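You operate a simulated robot arm through the tools that you are given. There is no shell and no other tool.

Carry out the task below with a simulated robot arm. There is one attempt and no reset: what you move stays moved.

## Task
Bring cylinder A on line, purge the line and stand the IN USE sign before it.
Fine: green bar shut first; open the green handwheel, swing the changeover lever to A, open and shut the grey valve. Where these are worked on the way, their far stop is far enough and under half their travel is too little: grey valve.

Only the result counts: the job must be done as asked and must still hold three seconds after the hand-in. Knocking over, shifting, dropping, spilling or breaking anything else fails it.

## Robot
A 7-joint arm with a two-finger parallel gripper, fixed in place. Base frame: the origin is at the foot of the arm, x ahead of it, y to its left, z up. Lengths are in mm, angles in degrees, forces in N, time in s.
With the tool pointing down near the work surface it reaches from about 360 to 780 mm from the base axis. Its first joint turns from -143.0 to 143.0 degrees. Payload 3 kg.
Tool frame: the origin (TCP) lies between the finger pads and is the grasp point; the fingertips stand 30 mm ahead of it; z points along the fingers, y is the line along which they close. Largest opening 110 mm; finger width 20, thickness 10; the body of the gripper, 48 by 112 mm, starts 55 mm behind the TCP.
Orientation is told as [roll, pitch, yaw] about the base's x, y, z axes, in that order, counted from this pose: with the fingers straight down and closing along the base's y, the tool's x points along the base's -x, its y along +y and its z along -z.

## Interface
- The arm moves only by the tool nudge_tool. Its argument "increments" is a list of rows, each an object of numbers (a shift or turn left out is 0, a gripper value left out holds the last): "x", "y", "z": the shift along the tool's x, y, z in cm; "rx", "ry", "rz": the turn, a rotation vector about the tool's x, y, z in degrees; "hand": the closure, from 0 (fully open) to 1 (shut). In form: [{"x": .., "y": .., "z": .., "rx": .., "ry": .., "rz": .., "hand": ..}, ...]. A call has 1 to 20 rows; each row is the pose to reach, as a shift and turn from the pose commanded when the call began, along the tool's axes at that moment. A row lasts 0.2 s, in which the tool goes at most 50 mm and 8.6 degrees; a call with a longer step from one row to the next is refused whole, and so is a gripper value outside its range. Where a pose cannot be reached the arm comes as near as it can. A force on the tool above 50 N (or 10 N above the force at the start of the call, whichever is more), or a blocked arm, ends the call early, and 0.2 s more pass. The fingers move at their own pace (about 153 mm/s each) and stop on an object; they squeeze with about 34 N. The grip force told is the motor's: it shows also when the fingers shut on nothing. Time passes only in rows, and 0.2 s behind the last, so rows that repeat a pose let the fingers close. The reply holds the time, the measured pose of the TCP, the force on the tool along the base axes, the opening and the grip force, in the units named above and with some noise, with the torque about the TCP (base axes, N m) and any sound that the robot's microphone picked up, and new pictures: "show" is both (left out), scene, wrist or none.
- Cameras (640 x 400 px; columns grow to the right, rows downward): "scene" is fixed at [398.7, -500.7, 1485.3]; the picture's right is [1.00, -0.08, 0.00], its down [-0.03, -0.40, -0.91] and it looks along [0.07, 0.91, -0.40] (base axes); focal length 229 px, centre (320, 200). "wrist" rides on the gripper at [72, 17, -103] in the tool frame; the picture's right is [-0.23, 0.97, 0.00], its down [-0.76, -0.18, -0.62] and it looks along [-0.61, -0.14, 0.78] (tool axes); focal length 222 px, centre (320, 200). There is no depth. A picture from a camera that has moved, and an enlarged one, comes with that camera's place and axes in the base frame and with its lens.
- raise_lower(by): slides the trunk up (or, below 0, down) by that many mm; the arm rides with it, the base frame stays. It gives what a move gives, with no picture.
- enlarge(camera, box): a new picture of the part [left, top, right, bottom] of that camera's present view, enlarged. It takes no simulated time.
- close_job(): hands the job in; it is judged then, once.

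Nothing tells you positions but the pictures and the camera data. Unless the task says otherwise, let go and move clear before handing in.

The tools are called after "Emit:" by a JSON object that holds its "method" and its "body". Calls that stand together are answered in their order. nudge_tool: Moves the arm, as the interface text tells. Its arguments: {"type":"object","properties":{"increments":{"type":"array"},"show":{"type":"string","enum":["both","scene","wrist","none"]}},"required":["increments"]} The other tools are called the same way: raise_lower (by) slides the trunk up or down; enlarge (camera, box) takes an enlarged picture of a part of a camera's view; close_job () hands the job in.

At the start:

```text
clock: 0.0
ee_pos: [405.4, 54.7, 1473.4]
orientation: [0.0, 0.0, 0.0]
force: [-0.3, 0.0, 0.5]
wrist_torque: [-0.02, 0.03, -0.02]
width: 110.2
grip_force: 0.1
trunk travel left (down, up): [-437.0, 53.0]
```

scene: 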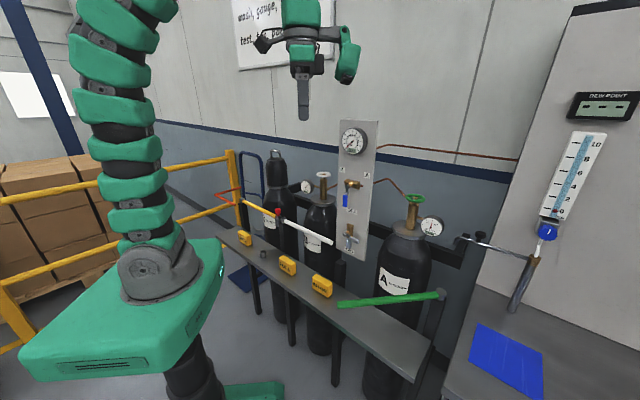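
wrist: 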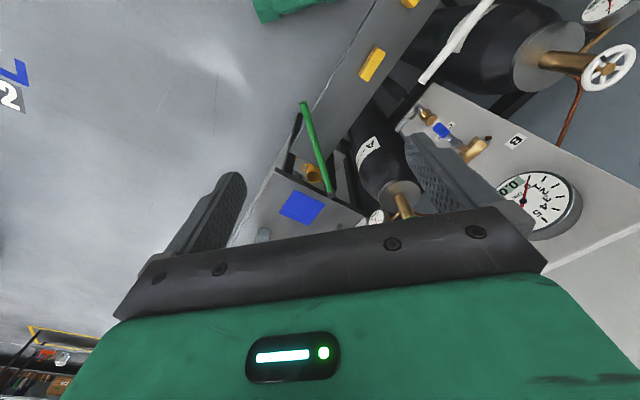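

I see a bench/rail with cylinders behind it, a panel with a changeover lever and valves, a green bar, and a green handwheel on cylinder A. First I'll enlarge parts of the views to locate everything.

Emit:
{"method": "enlarge", "body": {"camera": "scene", "box": [320, 110, 480, 210]}}

Emit:
{"method": "enlarge", "body": {"camera": "scene", "box": [320, 180, 480, 280]}}

Emit:
{"method": "enlarge", "body": {"camera": "scene", "box": [220, 140, 380, 240]}}

Emit:
{"method": "enlarge", "body": {"camera": "scene", "box": [220, 220, 380, 320]}}

Emit:
{"method": "enlarge", "body": {"camera": "scene", "box": [320, 260, 480, 360]}}

Emit:
{"method": "enlarge", "body": {"camera": "scene", "box": [440, 200, 600, 300]}}

Emit:
{"method": "enlarge", "body": {"camera": "wrist", "box": [240, 60, 480, 210]}}

Emit:
{"method": "enlarge", "body": {"camera": "scene", "box": [220, 0, 380, 100]}}

```text
4.00 times, centred on (400, 160) of scene
camera zoom: at [398.7, -500.7, 1485.3], right [1.0, -0.08, 0.0], down [-0.03, -0.4, -0.91], along [0.07, 0.91, -0.4], focal length 916 px, centre (0, 360)
```

zoom: 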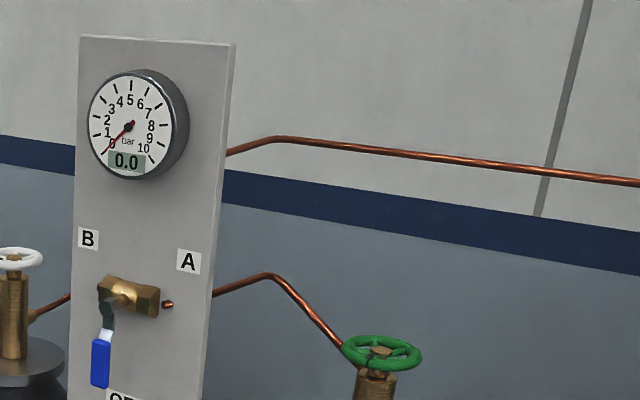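

```text
4.00 times, centred on (400, 230) of scene
camera zoom: at [398.7, -500.7, 1485.3], right [1.0, -0.08, 0.0], down [-0.03, -0.4, -0.91], along [0.07, 0.91, -0.4], focal length 916 px, centre (0, 80)
```

zoom: 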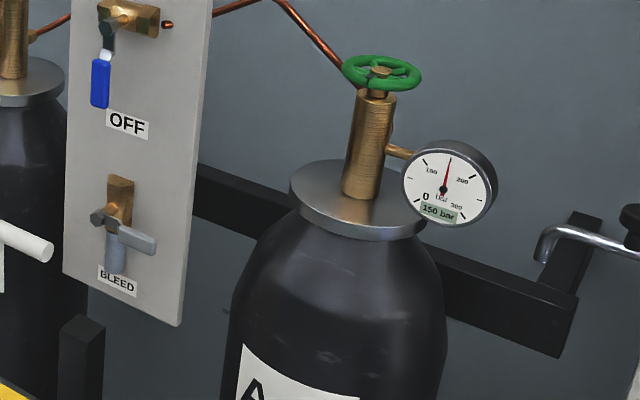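

```text
4.00 times, centred on (300, 190) of scene
camera zoom: at [398.7, -500.7, 1485.3], right [1.0, -0.08, 0.0], down [-0.03, -0.4, -0.91], along [0.07, 0.91, -0.4], focal length 916 px, centre (400, 240)
```

zoom: 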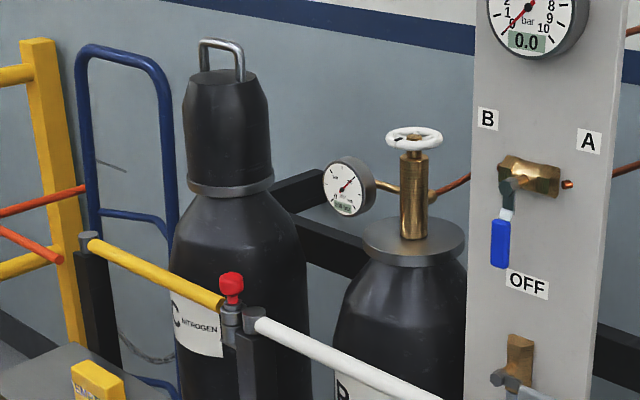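

```text
4.00 times, centred on (300, 270) of scene
camera zoom: at [398.7, -500.7, 1485.3], right [1.0, -0.08, 0.0], down [-0.03, -0.4, -0.91], along [0.07, 0.91, -0.4], focal length 916 px, centre (400, -80)
```

zoom: 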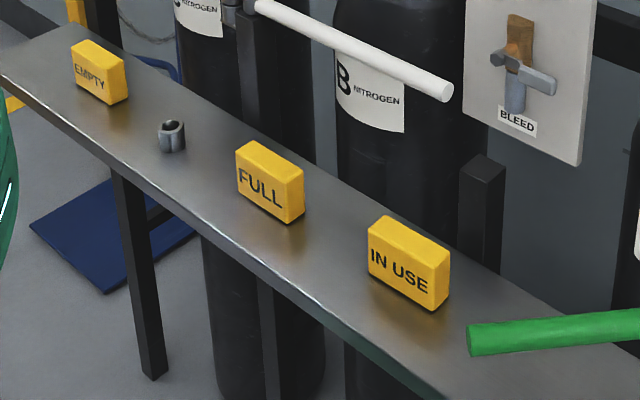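

```text
4.00 times, centred on (400, 310) of scene
camera zoom: at [398.7, -500.7, 1485.3], right [1.0, -0.08, 0.0], down [-0.03, -0.4, -0.91], along [0.07, 0.91, -0.4], focal length 916 px, centre (0, -240)
```

zoom: 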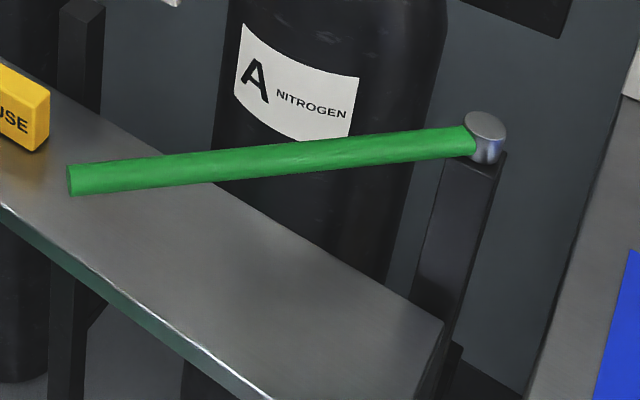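

```text
4.00 times, centred on (520, 250) of scene
camera zoom: at [398.7, -500.7, 1485.3], right [1.0, -0.08, 0.0], down [-0.03, -0.4, -0.91], along [0.07, 0.91, -0.4], focal length 916 px, centre (-480, 0)
```

zoom: 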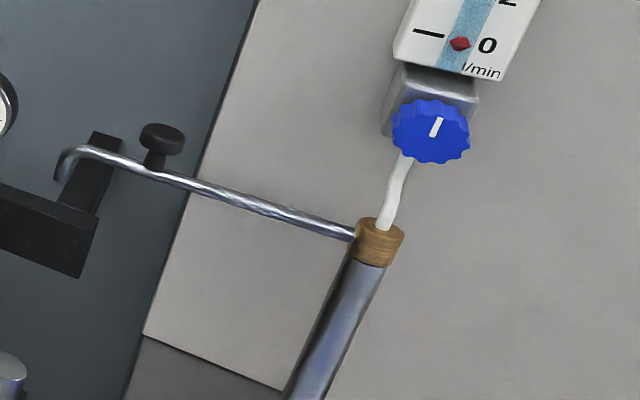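

```text
2.67 times, centred on (360, 135) of wrist
camera zoom: at [333.1, 71.0, 1576.8], right [0.23, 0.97, 0.0], down [0.76, -0.18, 0.62], along [0.61, -0.14, -0.78], focal length 592 px, centre (213, 373)
```

zoom: 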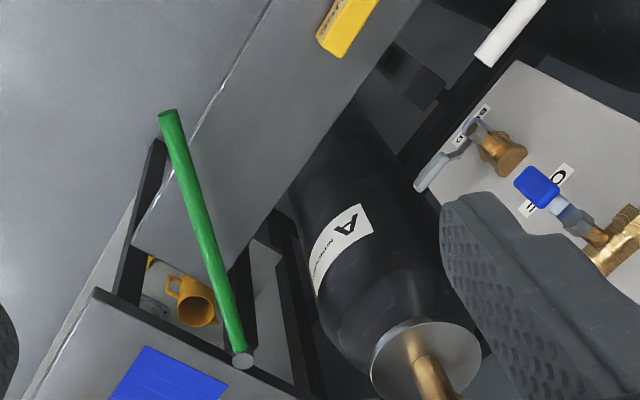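

```text
4.00 times, centred on (300, 50) of scene
camera zoom: at [398.7, -500.7, 1485.3], right [1.0, -0.08, 0.0], down [-0.03, -0.4, -0.91], along [0.07, 0.91, -0.4], focal length 916 px, centre (400, 800)
```

zoom: 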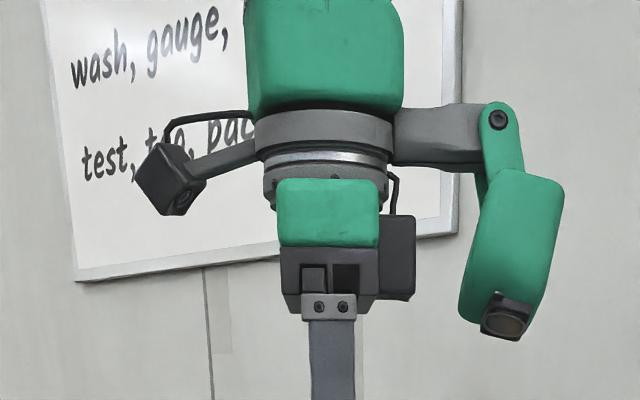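

The key items are visible: a green bar swung out over the shelf, hinged near (813, 0, 937), a blue changeover lever hanging at OFF, and a grey BLEED lever. I'll zoom in further on the details before moving.

Emit:
{"method": "enlarge", "body": {"camera": "scene", "box": [264, 190, 296, 210]}}

Emit:
{"method": "enlarge", "body": {"camera": "scene", "box": [312, 230, 376, 270]}}

Emit:
{"method": "enlarge", "body": {"camera": "scene", "box": [316, 170, 380, 210]}}

Emit:
{"method": "enlarge", "body": {"camera": "scene", "box": [240, 190, 304, 230]}}

Emit:
{"method": "enlarge", "body": {"camera": "wrist", "box": [380, 80, 476, 140]}}

Emit:
{"method": "enlarge", "body": {"camera": "wrist", "box": [340, 0, 500, 100]}}

Emit:
{"method": "enlarge", "body": {"camera": "scene", "box": [560, 80, 640, 130]}}

Emit:
{"method": "enlarge", "body": {"camera": "scene", "box": [390, 180, 454, 220]}}

```text
16.00 times, centred on (280, 200) of scene
camera zoom: at [398.7, -500.7, 1485.3], right [1.0, -0.08, 0.0], down [-0.03, -0.4, -0.91], along [0.07, 0.91, -0.4], focal length 3664 px, centre (960, 200)
```

zoom: 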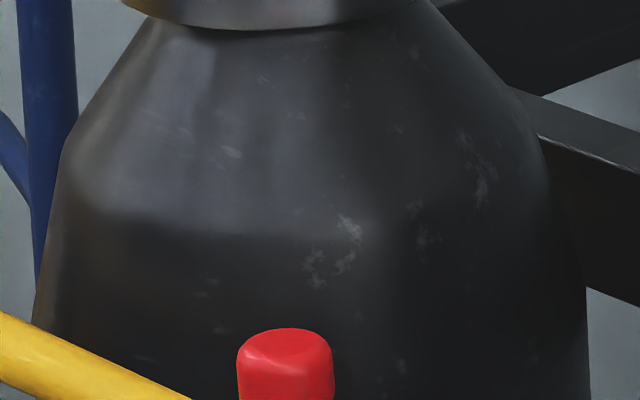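

```text
10.00 times, centred on (344, 250) of scene
camera zoom: at [398.7, -500.7, 1485.3], right [1.0, -0.08, 0.0], down [-0.03, -0.4, -0.91], along [0.07, 0.91, -0.4], focal length 2290 px, centre (80, -300)
```

zoom: 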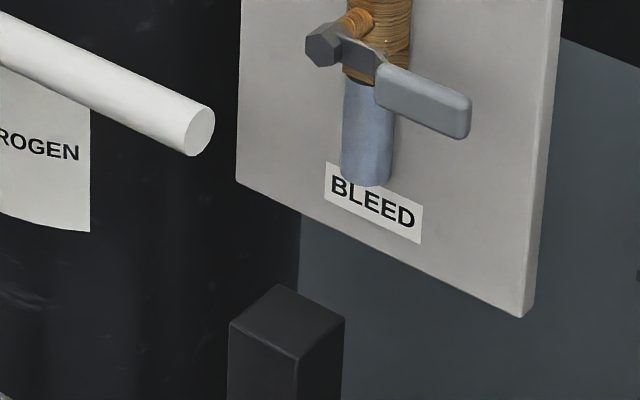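

```text
10.00 times, centred on (348, 190) of scene
camera zoom: at [398.7, -500.7, 1485.3], right [1.0, -0.08, 0.0], down [-0.03, -0.4, -0.91], along [0.07, 0.91, -0.4], focal length 2290 px, centre (40, 300)
```

zoom: 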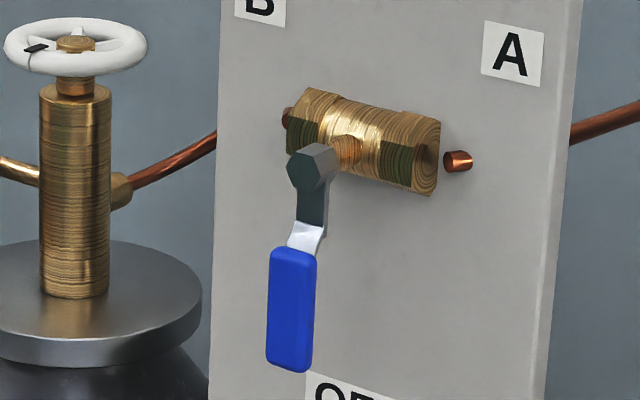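

```text
10.00 times, centred on (272, 210) of scene
camera zoom: at [398.7, -500.7, 1485.3], right [1.0, -0.08, 0.0], down [-0.03, -0.4, -0.91], along [0.07, 0.91, -0.4], focal length 2290 px, centre (800, 100)
```

zoom: 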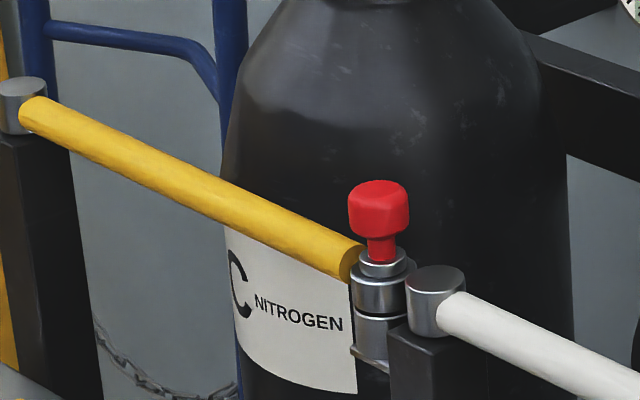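

```text
6.67 times, centred on (428, 110) of wrist
camera zoom: at [333.1, 71.0, 1576.8], right [0.23, 0.97, 0.0], down [0.76, -0.18, 0.62], along [0.61, -0.14, -0.78], focal length 1481 px, centre (-400, 800)
```

zoom: 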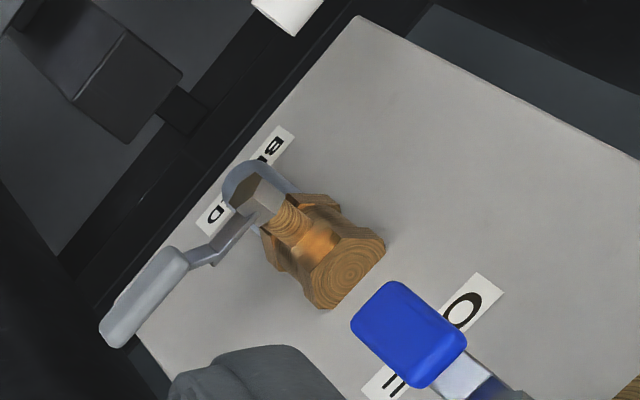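

```text
4.00 times, centred on (420, 50) of wrist
camera zoom: at [333.1, 71.0, 1576.8], right [0.23, 0.97, 0.0], down [0.76, -0.18, 0.62], along [0.61, -0.14, -0.78], focal length 888 px, centre (-80, 800)
```

zoom: 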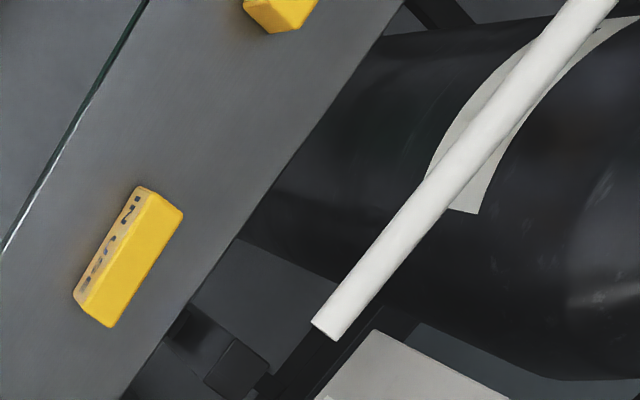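

```text
8.00 times, centred on (600, 105) of scene
camera zoom: at [398.7, -500.7, 1485.3], right [1.0, -0.08, 0.0], down [-0.03, -0.4, -0.91], along [0.07, 0.91, -0.4], focal length 1832 px, centre (-1920, 960)
```

zoom: 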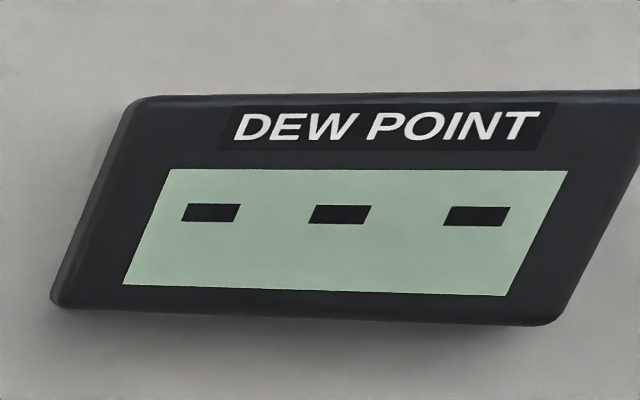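

```text
10.00 times, centred on (422, 200) of scene
camera zoom: at [398.7, -500.7, 1485.3], right [1.0, -0.08, 0.0], down [-0.03, -0.4, -0.91], along [0.07, 0.91, -0.4], focal length 2290 px, centre (-700, 200)
```

zoom: 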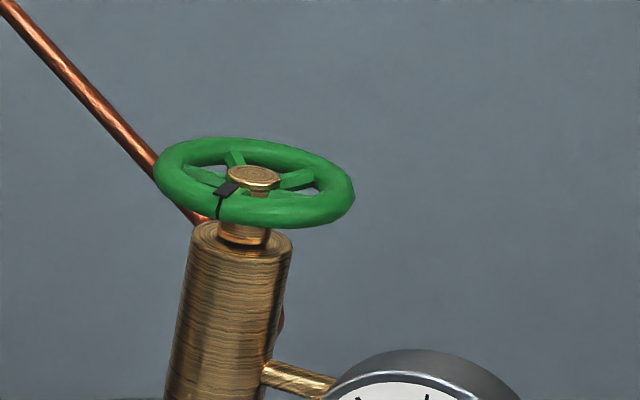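

The green bar is horizontal, about 325 mm long, and swung out along -x from its hinge at (813, 0). I plan to push it shut with closed fingers, so I'm moving to a ready pose beside it with the hand turned 90°.

Emit:
{"method": "nudge_tool", "body": {"increments": [{"x": -1.34, "y": -0.9, "z": 3.0, "rz": -6.43, "hand": 1}, {"x": -2.69, "y": -1.8, "z": 6.0, "rz": -12.86}, {"x": -4.03, "y": -2.7, "z": 9.0, "rz": -19.3}, {"x": -5.37, "y": -3.6, "z": 12.0, "rz": -25.7}, {"x": -6.7, "y": -4.5, "z": 15.0, "rz": -32.1}, {"x": -8.06, "y": -5.4, "z": 18.0, "rz": -38.6}, {"x": -9.4, "y": -6.3, "z": 21.0, "rz": -45}, {"x": -10.7, "y": -7.2, "z": 24.0, "rz": -51.4}, {"x": -12.1, "y": -8.1, "z": 27.0, "rz": -57.9}, {"x": -13.4, "y": -9.0, "z": 30.0, "rz": -64.3}, {"x": -14.8, "y": -9.9, "z": 33.0, "rz": -70.7}, {"x": -16.1, "y": -10.8, "z": 36.0, "rz": -77.1}, {"x": -17.5, "y": -11.7, "z": 39.0, "rz": -83.6}, {"x": -18.8, "y": -12.6, "z": 42.0, "rz": -90}]}}

```text
clock: 3.0
ee_pos: [594.4, -71.8, 1055.1]
orientation: [0.1, 0.0, 90.1]
force: [0.3, -0.1, 0.3]
wrist_torque: [-0.01, -0.04, -0.01]
width: 0.0
grip_force: 33.9
trunk travel left (down, up): [-437.0, 53.0]
camera wrist: at [576.6, -143.9, 1157.6], right [-0.97, 0.23, 0.0], down [0.18, 0.76, 0.62], along [0.14, 0.61, -0.78], focal length 222 px, centre (320, 200)
```

scene: 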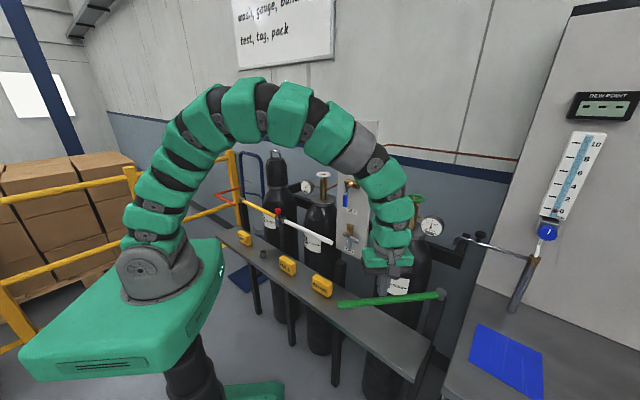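
wrist: 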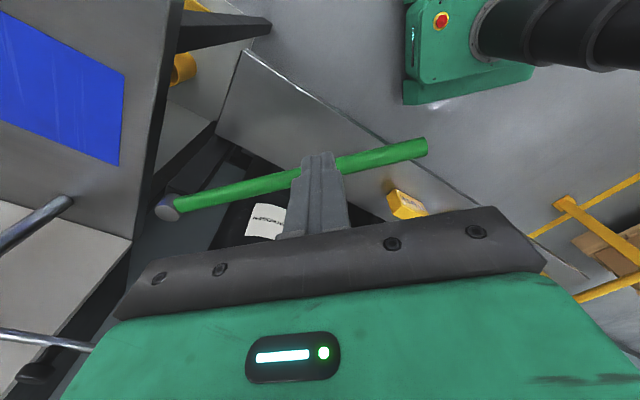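

The ready pose was reached. The bar is confirmed at z≈938, running from (811, -4) to (489, -18). I'm lowering the closed fingers beside the bar on the -y side and moving in close.

Emit:
{"method": "nudge_tool", "body": {"increments": [{"z": 3.0, "hand": 1}, {"z": 6.0}, {"z": 9.0}, {"z": 12.0}, {"z": 12.0, "x": -1.5, "rz": -1}, {"z": 12.0, "x": -3.0, "rz": -2}]}}

```text
clock: 4.4
ee_pos: [594.4, -43.2, 935.5]
orientation: [0.0, 0.0, 91.8]
force: [0.0, 0.4, 0.5]
wrist_torque: [0.01, 0.02, 0.02]
width: 0.0
grip_force: 33.8
trunk travel left (down, up): [-437.0, 53.0]
camera wrist: at [579.5, -115.3, 1038.2], right [-0.98, 0.19, 0.0], down [0.15, 0.77, 0.62], along [0.12, 0.61, -0.78], focal length 222 px, centre (320, 200)
```

scene: 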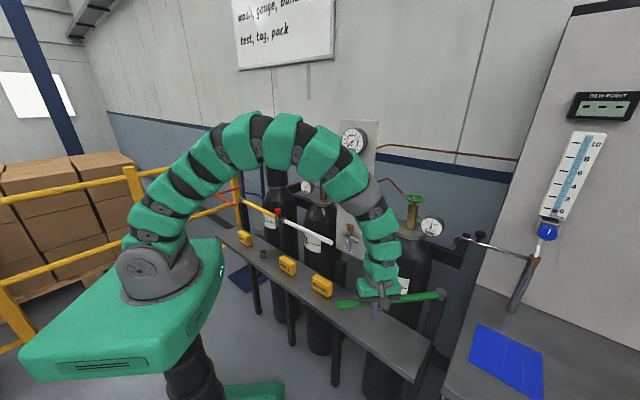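
wrist: 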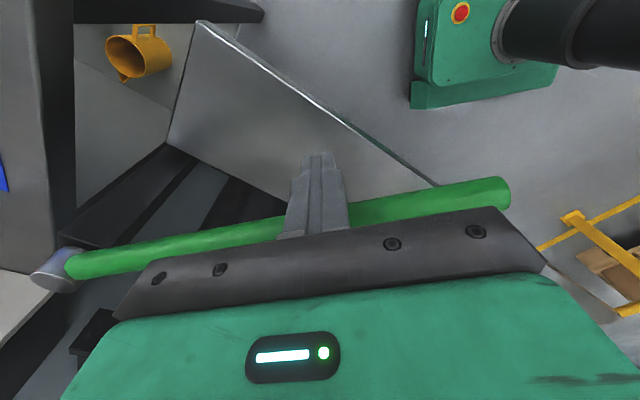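

The fingers are just beside the bar. Now I'm pushing it round the hinge in an arc, stopping part-way to check.

Emit:
{"method": "nudge_tool", "body": {"increments": [{"x": -0.8, "y": 0.07, "rz": 1}, {"x": -1.6, "y": 0.13, "rz": 2}, {"x": -2.37, "y": 0.16, "rz": 4}, {"x": -3.14, "y": 0.18, "rz": 6}, {"x": -4.68, "y": 0.13, "rz": 10}, {"x": -6.2, "y": -0.05, "rz": 14}, {"x": -7.71, "y": -0.32, "rz": 18}, {"x": -9.2, "y": -0.7, "rz": 22}, {"x": -10.67, "y": -1.18, "rz": 26}, {"x": -12.09, "y": -1.76, "rz": 30}, {"x": -13.46, "y": -2.44, "rz": 34}]}}

```text
clock: 6.8
ee_pos: [614.0, 93.7, 933.4]
orientation: [0.1, -0.1, 57.9]
force: [0.1, 0.5, 0.4]
wrist_torque: [0.01, 0.0, 0.0]
width: 0.1
grip_force: 34.2
trunk travel left (down, up): [-437.0, 53.0]
camera wrist: at [561.0, 41.4, 1036.6], right [-0.7, 0.71, 0.0], down [0.55, 0.55, 0.62], along [0.44, 0.44, -0.78], focal length 222 px, centre (320, 200)
```

scene: 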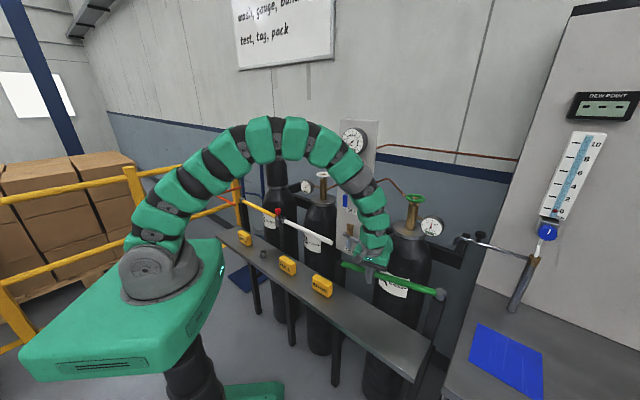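
wrist: 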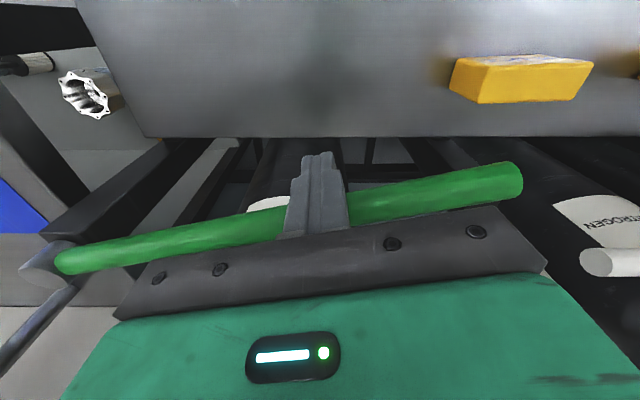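

The bar is following the fingers at roughly 149°, and its shut line parallel to the shelf and white bar is about 135°. I'm continuing slowly.

Emit:
{"method": "nudge_tool", "body": {"increments": [{"x": -0.77, "y": 0.07, "rz": 2, "hand": 1}, {"x": -1.53, "y": 0.1, "rz": 4}, {"x": -2.3, "y": 0.11, "rz": 6}, {"x": -3.07, "y": 0.09, "rz": 8}, {"x": -3.83, "y": 0.04, "rz": 10}, {"x": -4.6, "y": -0.03, "rz": 12}]}}

```text
clock: 8.1
ee_pos: [624.5, 124.4, 934.1]
orientation: [0.4, 0.7, 47.6]
force: [-40.4, -14.8, 17.2]
wrist_torque: [2.7, -6.43, 0.77]
width: 0.0
grip_force: 34.2
trunk travel left (down, up): [-437.0, 53.0]
stopped in row 6: the force on the tool passed its limit at 62 N (the readings are from after the stop); the commanded pose is now the measured one
camera wrist: at [565.0, 82.3, 1037.9], right [-0.57, 0.82, 0.01], down [0.65, 0.45, 0.61], along [0.5, 0.35, -0.79], focal length 222 px, centre (320, 200)
```

scene: 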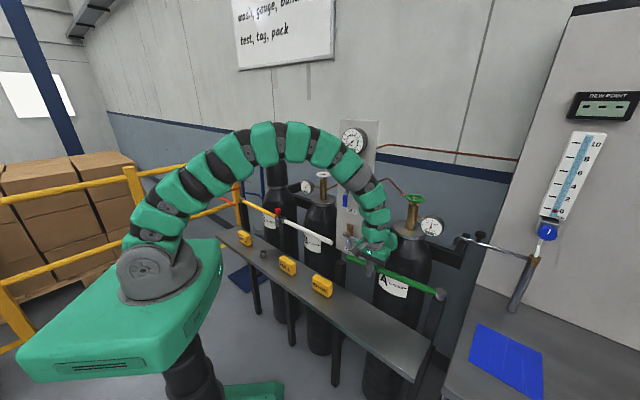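
wrist: 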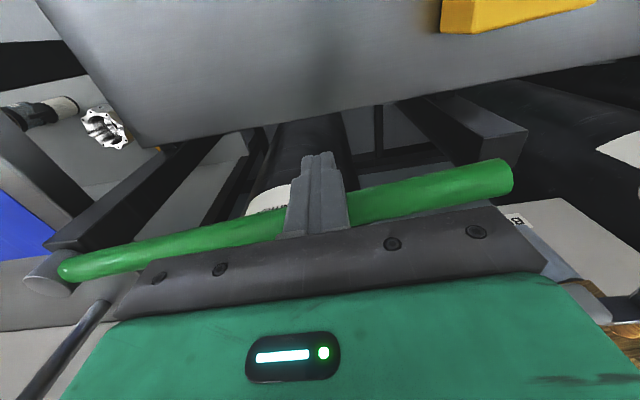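

The push stopped early: the torque suggests something on the hand, about 160 mm above the fingertips, touched something on the +x side. I'll look closely before doing anything else.

Emit:
{"method": "enlarge", "body": {"camera": "scene", "box": [320, 180, 480, 280]}}

Emit:
{"method": "enlarge", "body": {"camera": "scene", "box": [336, 220, 416, 270]}}

Emit:
{"method": "enlarge", "body": {"camera": "wrist", "box": [400, 150, 640, 300]}}

```text
4.00 times, centred on (400, 230) of scene
camera zoom: at [398.7, -500.7, 1485.3], right [1.0, -0.08, 0.0], down [-0.03, -0.4, -0.91], along [0.07, 0.91, -0.4], focal length 916 px, centre (0, 80)
```

zoom: 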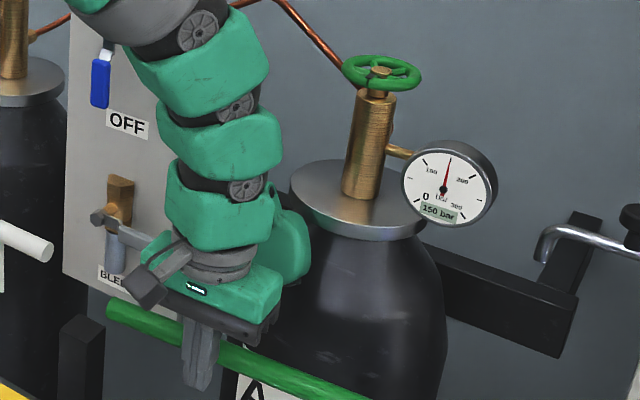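

```text
8.00 times, centred on (376, 245) of scene
camera zoom: at [398.7, -500.7, 1485.3], right [1.0, -0.08, 0.0], down [-0.03, -0.4, -0.91], along [0.07, 0.91, -0.4], focal length 1832 px, centre (-128, -160)
```

zoom: 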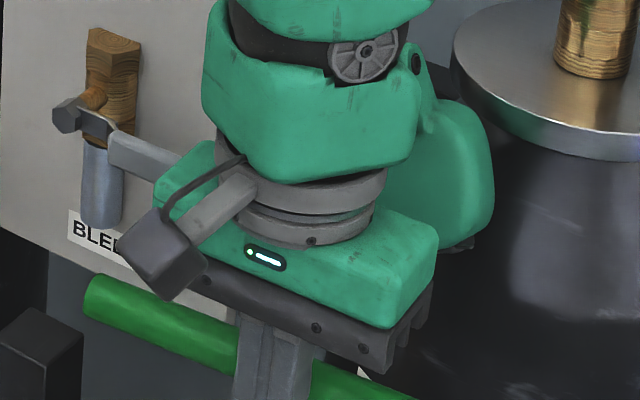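

```text
2.67 times, centred on (520, 225) of wrist
camera zoom: at [565.0, 82.3, 1037.9], right [-0.57, 0.82, 0.01], down [0.65, 0.45, 0.61], along [0.5, 0.35, -0.79], focal length 592 px, centre (-213, 133)
```

zoom: 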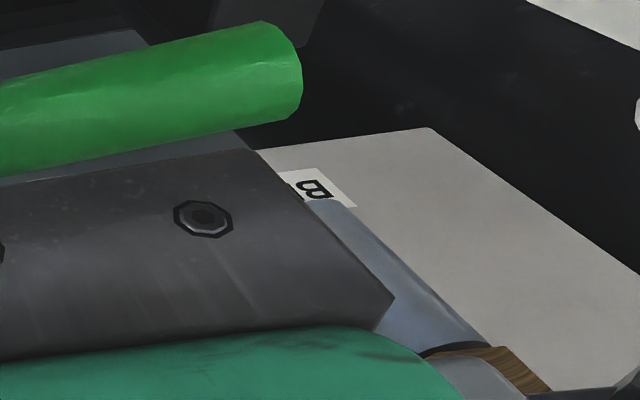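

The hand's green side unit has touched cylinder A's shoulder. I'm backing off at once, then tilting the hand so its back leans away from the cylinder and only the fingers reach the bar.

Emit:
{"method": "nudge_tool", "body": {"increments": [{"x": 1.0, "hand": 1}, {"x": 2.5}, {"x": 4.0}, {"x": 5.0, "ry": -8}, {"x": 5.0, "ry": -16}, {"x": 5.0, "ry": -24}, {"x": 5.0, "ry": -32}, {"x": 5.0, "ry": -40}]}}

```text
clock: 9.9
ee_pos: [596.6, 88.8, 932.8]
orientation: [0.6, -39.5, 47.4]
force: [-0.2, 0.0, 0.5]
wrist_torque: [-0.03, 0.03, 0.01]
width: 0.0
grip_force: 34.1
trunk travel left (down, up): [-437.0, 53.0]
camera wrist: at [501.9, 10.3, 965.9], right [-0.6, 0.78, 0.15], down [0.26, 0.02, 0.96], along [0.75, 0.62, -0.22], focal length 222 px, centre (320, 200)
```

scene: 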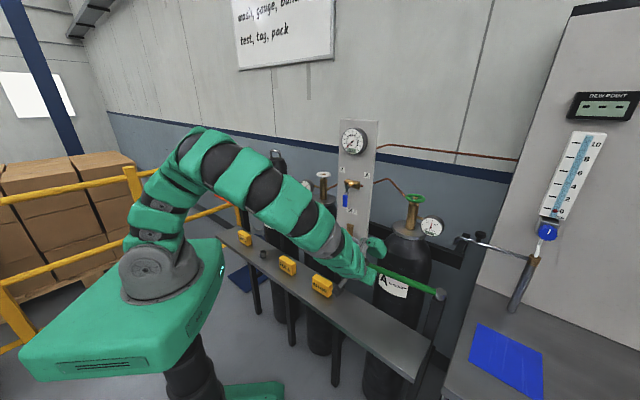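
wrist: 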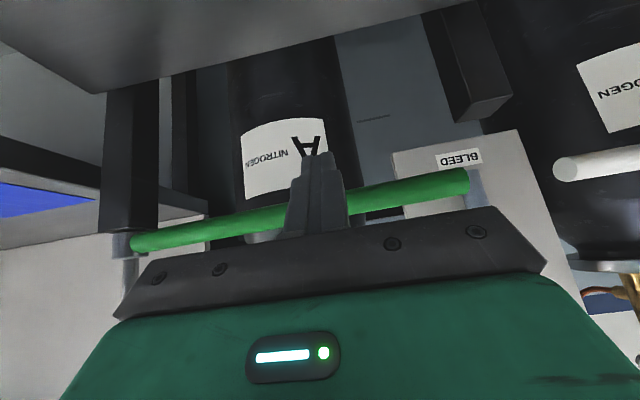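

The tilted hand is clear and the bar is at roughly 141°. I'm pushing gently inward again with small steps.

Emit:
{"method": "nudge_tool", "body": {"increments": [{"x": -1.16, "z": 0.95, "hand": 1}, {"x": -2.32, "z": 1.91}, {"x": -2.93, "z": 2.42}, {"x": -3.24, "z": 2.67}, {"x": -3.55, "z": 2.93}, {"x": -3.86, "z": 3.18}, {"x": -4.17, "z": 3.43}]}}

Emit:
{"method": "enlarge", "body": {"camera": "scene", "box": [320, 200, 480, 300]}}

```text
clock: 11.5
ee_pos: [633.6, 129.4, 931.5]
orientation: [0.5, -39.4, 47.2]
force: [-0.2, 0.2, -0.3]
wrist_torque: [-0.01, -0.01, -0.01]
width: 0.0
grip_force: 34.4
trunk travel left (down, up): [-437.0, 53.0]
camera wrist: at [538.7, 49.6, 965.6], right [-0.6, 0.79, 0.15], down [0.27, 0.02, 0.96], along [0.75, 0.62, -0.22], focal length 222 px, centre (320, 200)
```

scene: 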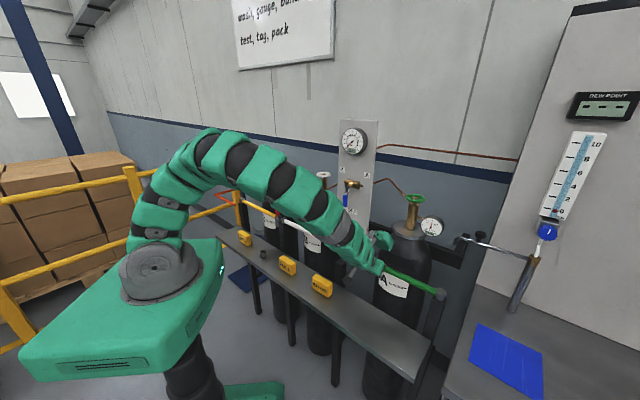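
wrist: 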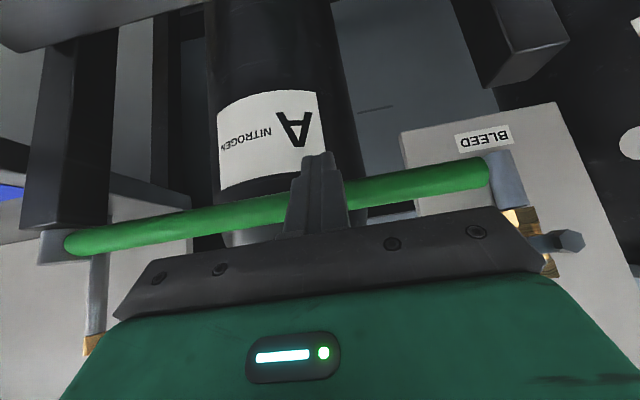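

```text
4.00 times, centred on (400, 250) of scene
camera zoom: at [398.7, -500.7, 1485.3], right [1.0, -0.08, 0.0], down [-0.03, -0.4, -0.91], along [0.07, 0.91, -0.4], focal length 916 px, centre (0, 0)
```

zoom: 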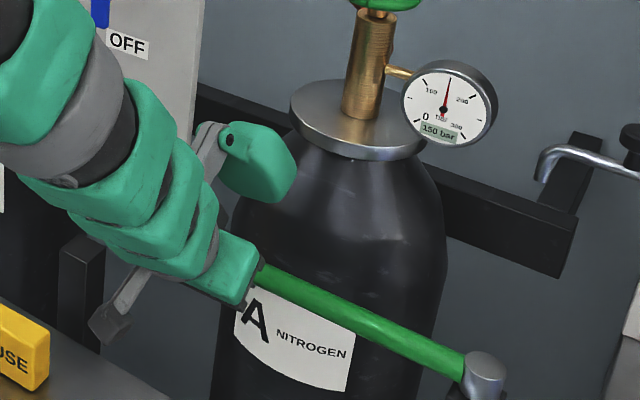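

The bar is now at about 136.5° with no resistance yet, and the side unit stands roughly 50 mm clear of the cylinder. I'm continuing in tiny steps until the stop is felt.

Emit:
{"method": "nudge_tool", "body": {"increments": [{"x": -0.15, "z": 0.13, "hand": 1}, {"x": -0.31, "z": 0.25}, {"x": -0.46, "z": 0.38}, {"x": -0.62, "z": 0.51}, {"x": -0.77, "z": 0.64}, {"x": -0.93, "z": 0.76}, {"x": -1.08, "z": 0.89}]}}

Emit:
{"method": "enlarge", "body": {"camera": "scene", "box": [320, 200, 480, 300]}}

```text
clock: 13.1
ee_pos: [639.6, 134.7, 929.5]
orientation: [0.8, -39.2, 47.1]
force: [-9.8, -7.7, -7.4]
wrist_torque: [-0.24, 0.08, -0.11]
width: 0.1
grip_force: 33.6
trunk travel left (down, up): [-437.0, 53.0]
stopped in row 7: the force on the tool passed its limit at 54 N (the readings are from after the stop); the commanded pose is now the measured one
camera wrist: at [545.7, 57.3, 963.9], right [-0.6, 0.79, 0.15], down [0.27, 0.02, 0.96], along [0.75, 0.62, -0.22], focal length 222 px, centre (320, 200)
```

scene: 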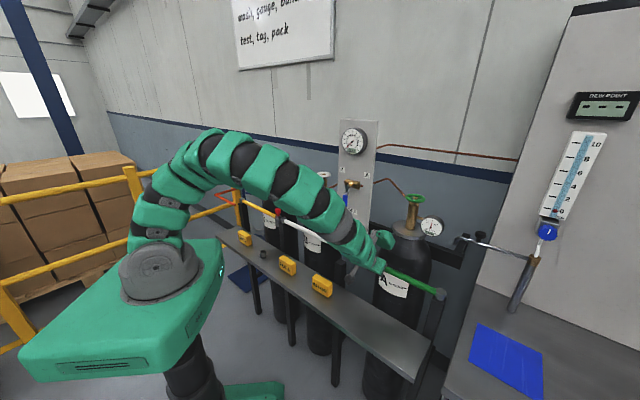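
wrist: 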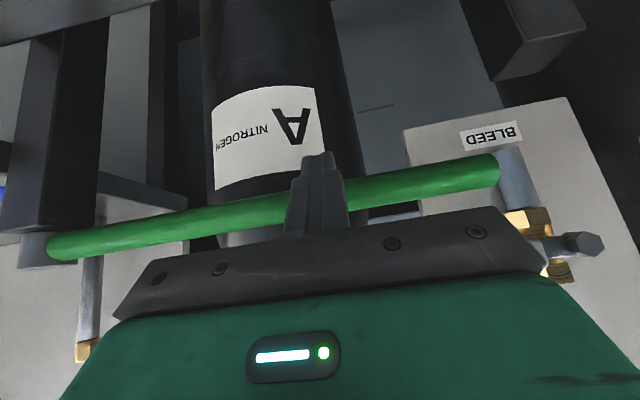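

```text
4.00 times, centred on (400, 250) of scene
camera zoom: at [398.7, -500.7, 1485.3], right [1.0, -0.08, 0.0], down [-0.03, -0.4, -0.91], along [0.07, 0.91, -0.4], focal length 916 px, centre (0, 0)
```

zoom: 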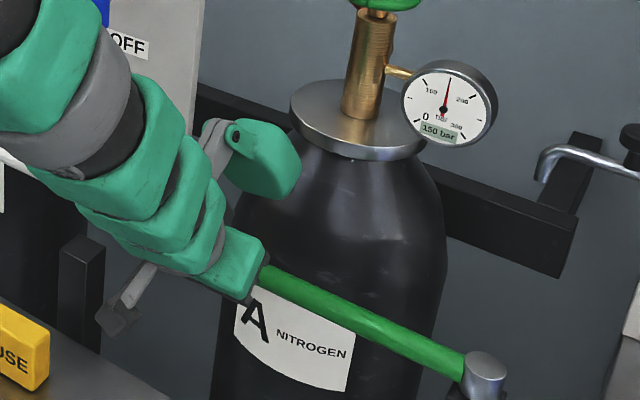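

The hard stop was felt at the finger, with force along the bar's normal, so the green bar is shut at about 135°. I'm backing straight off and rising, turning the hand upright again.

Emit:
{"method": "nudge_tool", "body": {"increments": [{"x": 2.08, "z": -1.72, "hand": 1}, {"x": 4.17, "z": -3.43}, {"x": 6.18, "z": -5.09}, {"x": 3.32, "z": -8.56}, {"x": 0.46, "z": -12.04}, {"x": -2.41, "z": -15.51, "ry": 8}, {"x": -5.27, "z": -18.99, "ry": 16}, {"x": -8.13, "z": -22.46, "ry": 24}, {"x": -10.99, "z": -25.93, "ry": 32}, {"x": -13.85, "z": -29.41, "ry": 39.3}]}}

Emit:
{"method": "enlarge", "body": {"camera": "scene", "box": [320, 200, 480, 300]}}

```text
clock: 15.3
ee_pos: [587.1, 76.9, 1247.1]
orientation: [0.5, 0.1, 47.6]
force: [-0.1, -0.1, 0.1]
wrist_torque: [0.01, -0.02, -0.02]
width: 0.0
grip_force: 34.0
trunk travel left (down, up): [-437.0, 53.0]
camera wrist: at [526.4, 34.0, 1350.7], right [-0.57, 0.82, 0.01], down [0.65, 0.44, 0.62], along [0.51, 0.36, -0.78], focal length 222 px, centre (320, 200)
```

scene: 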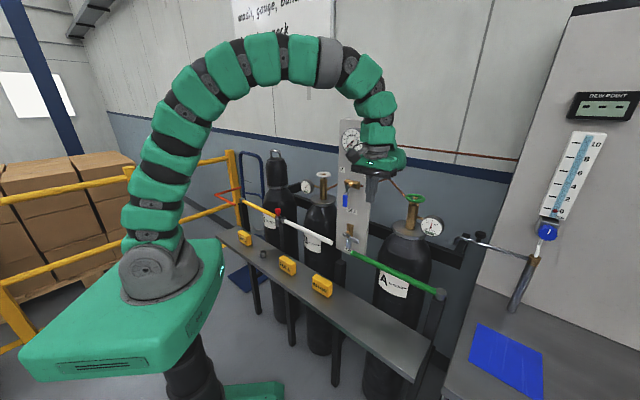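
wrist: 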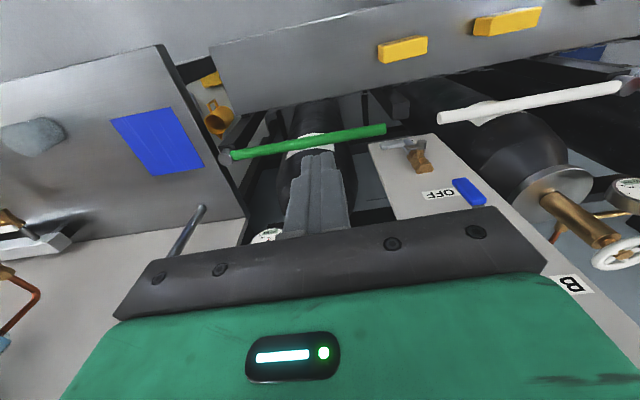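

```text
4.00 times, centred on (400, 250) of scene
camera zoom: at [398.7, -500.7, 1485.3], right [1.0, -0.08, 0.0], down [-0.03, -0.4, -0.91], along [0.07, 0.91, -0.4], focal length 916 px, centre (0, 0)
```

zoom: 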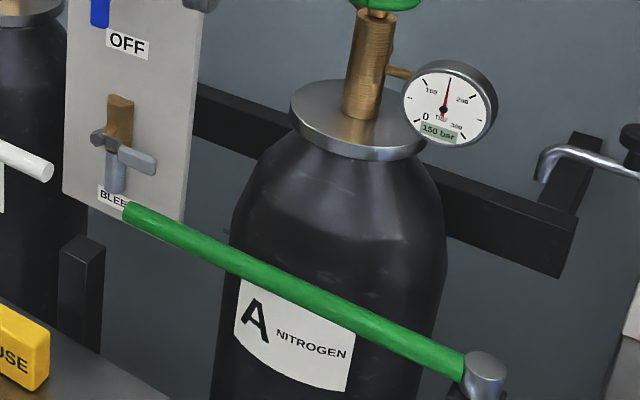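

The green bar is shut parallel to the white one. Next is the green handwheel at about (792, 212, 1167): I'm moving up near it with fingers open and yaw turned towards 0 to view it from above.

Emit:
{"method": "nudge_tool", "body": {"increments": [{"x": -2.37, "y": -0.41, "z": -1.2, "rz": 6.8, "hand": 0}, {"x": -4.74, "y": -0.82, "z": -2.4, "rz": 13.6}, {"x": -7.1, "y": -1.23, "z": -3.6, "rz": 20.4}, {"x": -9.47, "y": -1.65, "z": -4.7, "rz": 27.2}, {"x": -11.84, "y": -2.06, "z": -5.9, "rz": 34}, {"x": -14.2, "y": -2.47, "z": -7.1, "rz": 40.8}, {"x": -16.58, "y": -2.88, "z": -8.3, "rz": 47.6}]}}

```text
clock: 16.9
ee_pos: [699.9, 179.5, 1225.2]
orientation: [0.3, 0.6, 0.0]
force: [1.2, 1.2, -1.5]
wrist_torque: [-0.11, 0.09, 0.01]
width: 109.9
grip_force: 0.1
out of reach, approached as far as the arm can: row 5, 6, 7
trunk travel left (down, up): [-437.0, 53.0]
camera wrist: at [628.1, 195.0, 1329.4], right [0.23, 0.97, 0.0], down [0.77, -0.18, 0.61], along [0.6, -0.14, -0.79], focal length 222 px, centre (320, 200)
```

scene: 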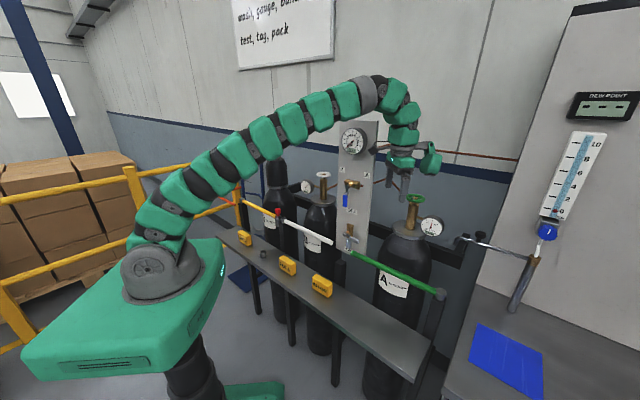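
wrist: 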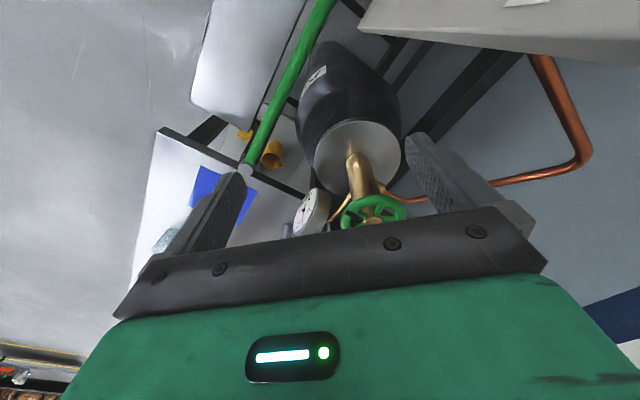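

The arm can't reach straight down onto the wheel, so I'll tilt the hand and grip the wheel across its rim. First I'm zooming in to locate the wheel and nearby pipe precisely.

Emit:
{"method": "enlarge", "body": {"camera": "wrist", "box": [280, 130, 440, 230]}}

Emit:
{"method": "enlarge", "body": {"camera": "scene", "box": [370, 140, 466, 200]}}

Emit:
{"method": "raise_lower", "body": {"by": 53}}

```text
4.00 times, centred on (360, 180) of wrist
camera zoom: at [628.1, 195.0, 1329.4], right [0.23, 0.97, 0.0], down [0.77, -0.18, 0.61], along [0.6, -0.14, -0.79], focal length 888 px, centre (160, 280)
```

zoom: 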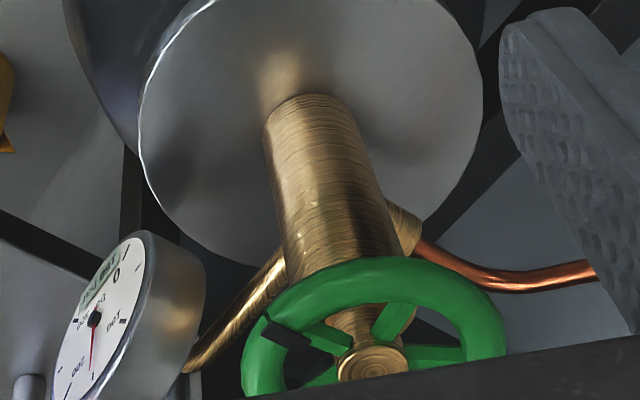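

```text
6.67 times, centred on (418, 170) of scene
camera zoom: at [398.7, -500.7, 1485.3], right [1.0, -0.08, 0.0], down [-0.03, -0.4, -0.91], along [0.07, 0.91, -0.4], focal length 1526 px, centre (-333, 400)
```

zoom: 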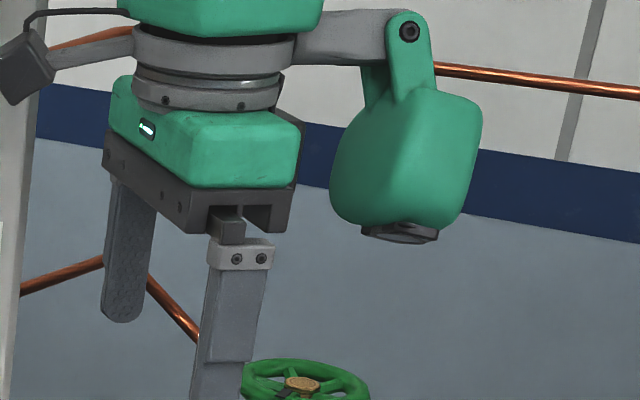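

```text
clock: 17.8
ee_pos: [696.6, 175.5, 1281.0]
orientation: [0.3, 0.4, -0.1]
force: [0.2, -0.3, 0.2]
wrist_torque: [0.0, 0.01, 0.0]
width: 110.2
grip_force: 0.1
trunk travel left (down, up): [-490.0, 0.0]
```

The wheel is at about (791.5, 212, 1165) with a 35 mm rim radius, and the pipe and gauge sit low enough to be clear. The trunk is now up 53 mm. I'm doing a null move to learn the commanded pose after the out-of-reach move.

Emit:
{"method": "nudge_tool", "body": {"increments": [{"z": 0, "hand": 0}, {"z": 0, "hand": 0}]}}

```text
clock: 18.4
ee_pos: [696.3, 176.6, 1280.9]
orientation: [0.3, 0.4, 0.0]
force: [-0.3, 0.4, -0.3]
wrist_torque: [0.0, -0.03, -0.01]
width: 110.0
grip_force: 0.1
trunk travel left (down, up): [-490.0, 0.0]
camera wrist: at [624.7, 192.5, 1384.9], right [0.23, 0.97, 0.0], down [0.77, -0.18, 0.62], along [0.6, -0.14, -0.79], focal length 222 px, centre (320, 200)
```

scene: 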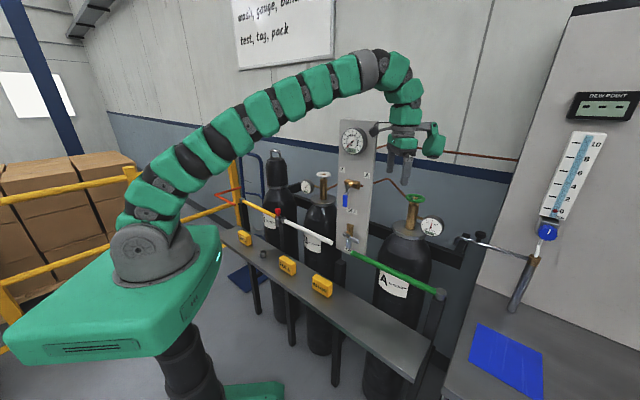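
wrist: 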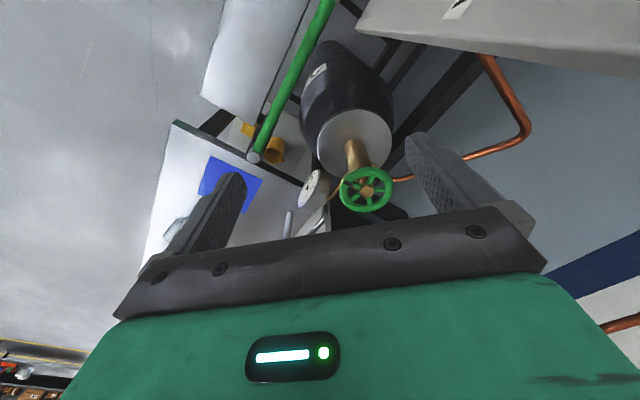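

The pose holds and the wheel is fully visible in the wrist view now. I'll zoom in on it for a final position fix before gripping.

Emit:
{"method": "enlarge", "body": {"camera": "wrist", "box": [327, 160, 407, 210]}}

Emit:
{"method": "enlarge", "body": {"camera": "scene", "box": [390, 180, 454, 220]}}

Emit:
{"method": "enlarge", "body": {"camera": "scene", "box": [330, 60, 490, 160]}}

```text
8.00 times, centred on (367, 185) of wrist
camera zoom: at [624.7, 192.5, 1384.9], right [0.23, 0.97, 0.0], down [0.77, -0.18, 0.62], along [0.6, -0.14, -0.79], focal length 1777 px, centre (-56, 320)
```

zoom: 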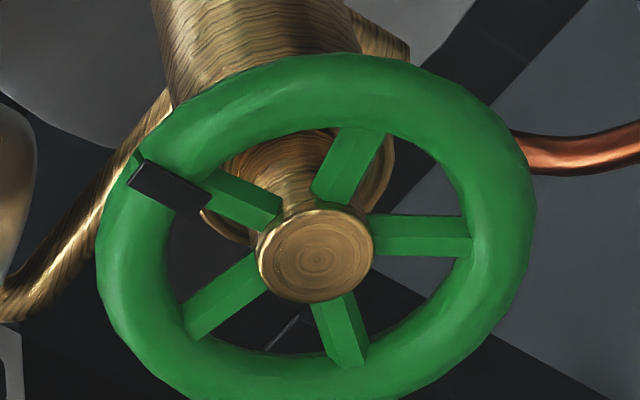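

```text
10.00 times, centred on (422, 200) of scene
camera zoom: at [398.7, -500.7, 1485.3], right [1.0, -0.08, 0.0], down [-0.03, -0.4, -0.91], along [0.07, 0.91, -0.4], focal length 2290 px, centre (-700, 200)
```

zoom: 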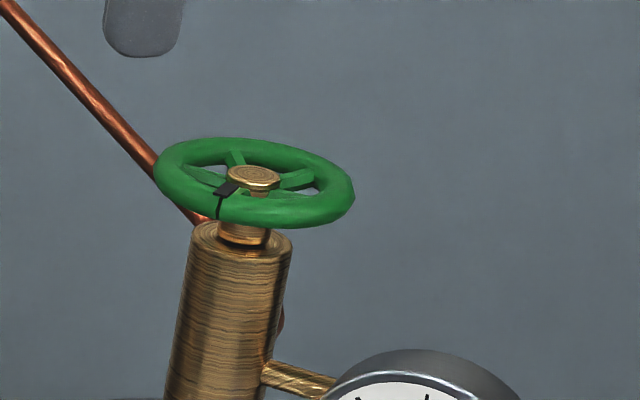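

```text
4.00 times, centred on (410, 110) of scene
camera zoom: at [398.7, -500.7, 1485.3], right [1.0, -0.08, 0.0], down [-0.03, -0.4, -0.91], along [0.07, 0.91, -0.4], focal length 916 px, centre (-40, 560)
```

zoom: 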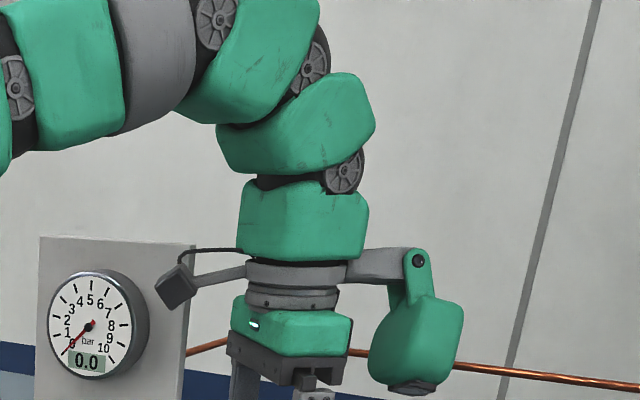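

The wheel centre is refined to about (790, 212, 1164), with five spokes and a black mark on the rim. I'm tilting the hand 40° and moving to a pre-grasp pose in line with the wheel.

Emit:
{"method": "nudge_tool", "body": {"increments": [{"x": -0.53, "y": 0.22, "z": 0.65, "rx": -0.87, "ry": -4.95, "rz": -2.4, "hand": 0}, {"x": -1.06, "y": 0.43, "z": 1.3, "rx": -1.75, "ry": -9.9, "rz": -4.8}, {"x": -1.59, "y": 0.65, "z": 1.95, "rx": -2.6, "ry": -14.8, "rz": -7.2}, {"x": -2.12, "y": 0.87, "z": 2.6, "rx": -3.5, "ry": -19.8, "rz": -9.6}, {"x": -2.64, "y": 1.08, "z": 3.25, "rx": -4.4, "ry": -24.7, "rz": -12}, {"x": -3.17, "y": 1.3, "z": 3.9, "rx": -5.2, "ry": -29.7, "rz": -14.4}, {"x": -3.7, "y": 1.51, "z": 4.55, "rx": -6.1, "ry": -34.6, "rz": -16.8}, {"x": -4.23, "y": 1.73, "z": 5.2, "rx": -6.98, "ry": -39.57, "rz": -19.16}]}}

```text
clock: 20.2
ee_pos: [738.8, 193.3, 1228.2]
orientation: [0.6, -39.8, 19.5]
force: [-0.1, 0.0, -0.7]
wrist_torque: [-0.01, -0.02, 0.01]
width: 109.9
grip_force: 0.1
trunk travel left (down, up): [-490.0, 0.0]
camera wrist: at [619.4, 168.4, 1261.6], right [-0.17, 0.97, 0.15], down [0.24, -0.11, 0.96], along [0.96, 0.2, -0.21], focal length 222 px, centre (320, 200)
```

scene: 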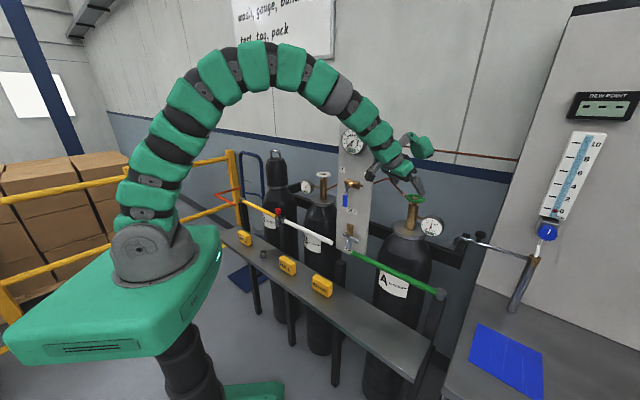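
wrist: 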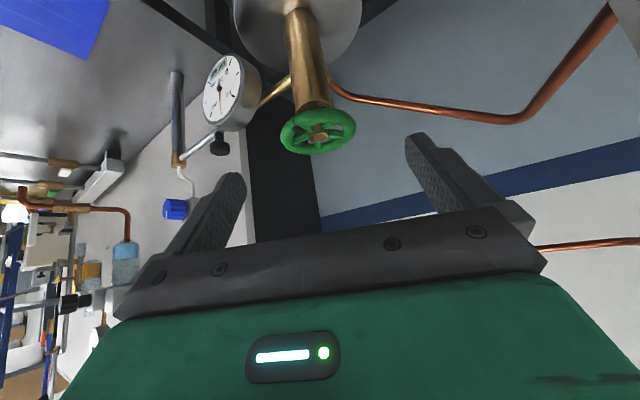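

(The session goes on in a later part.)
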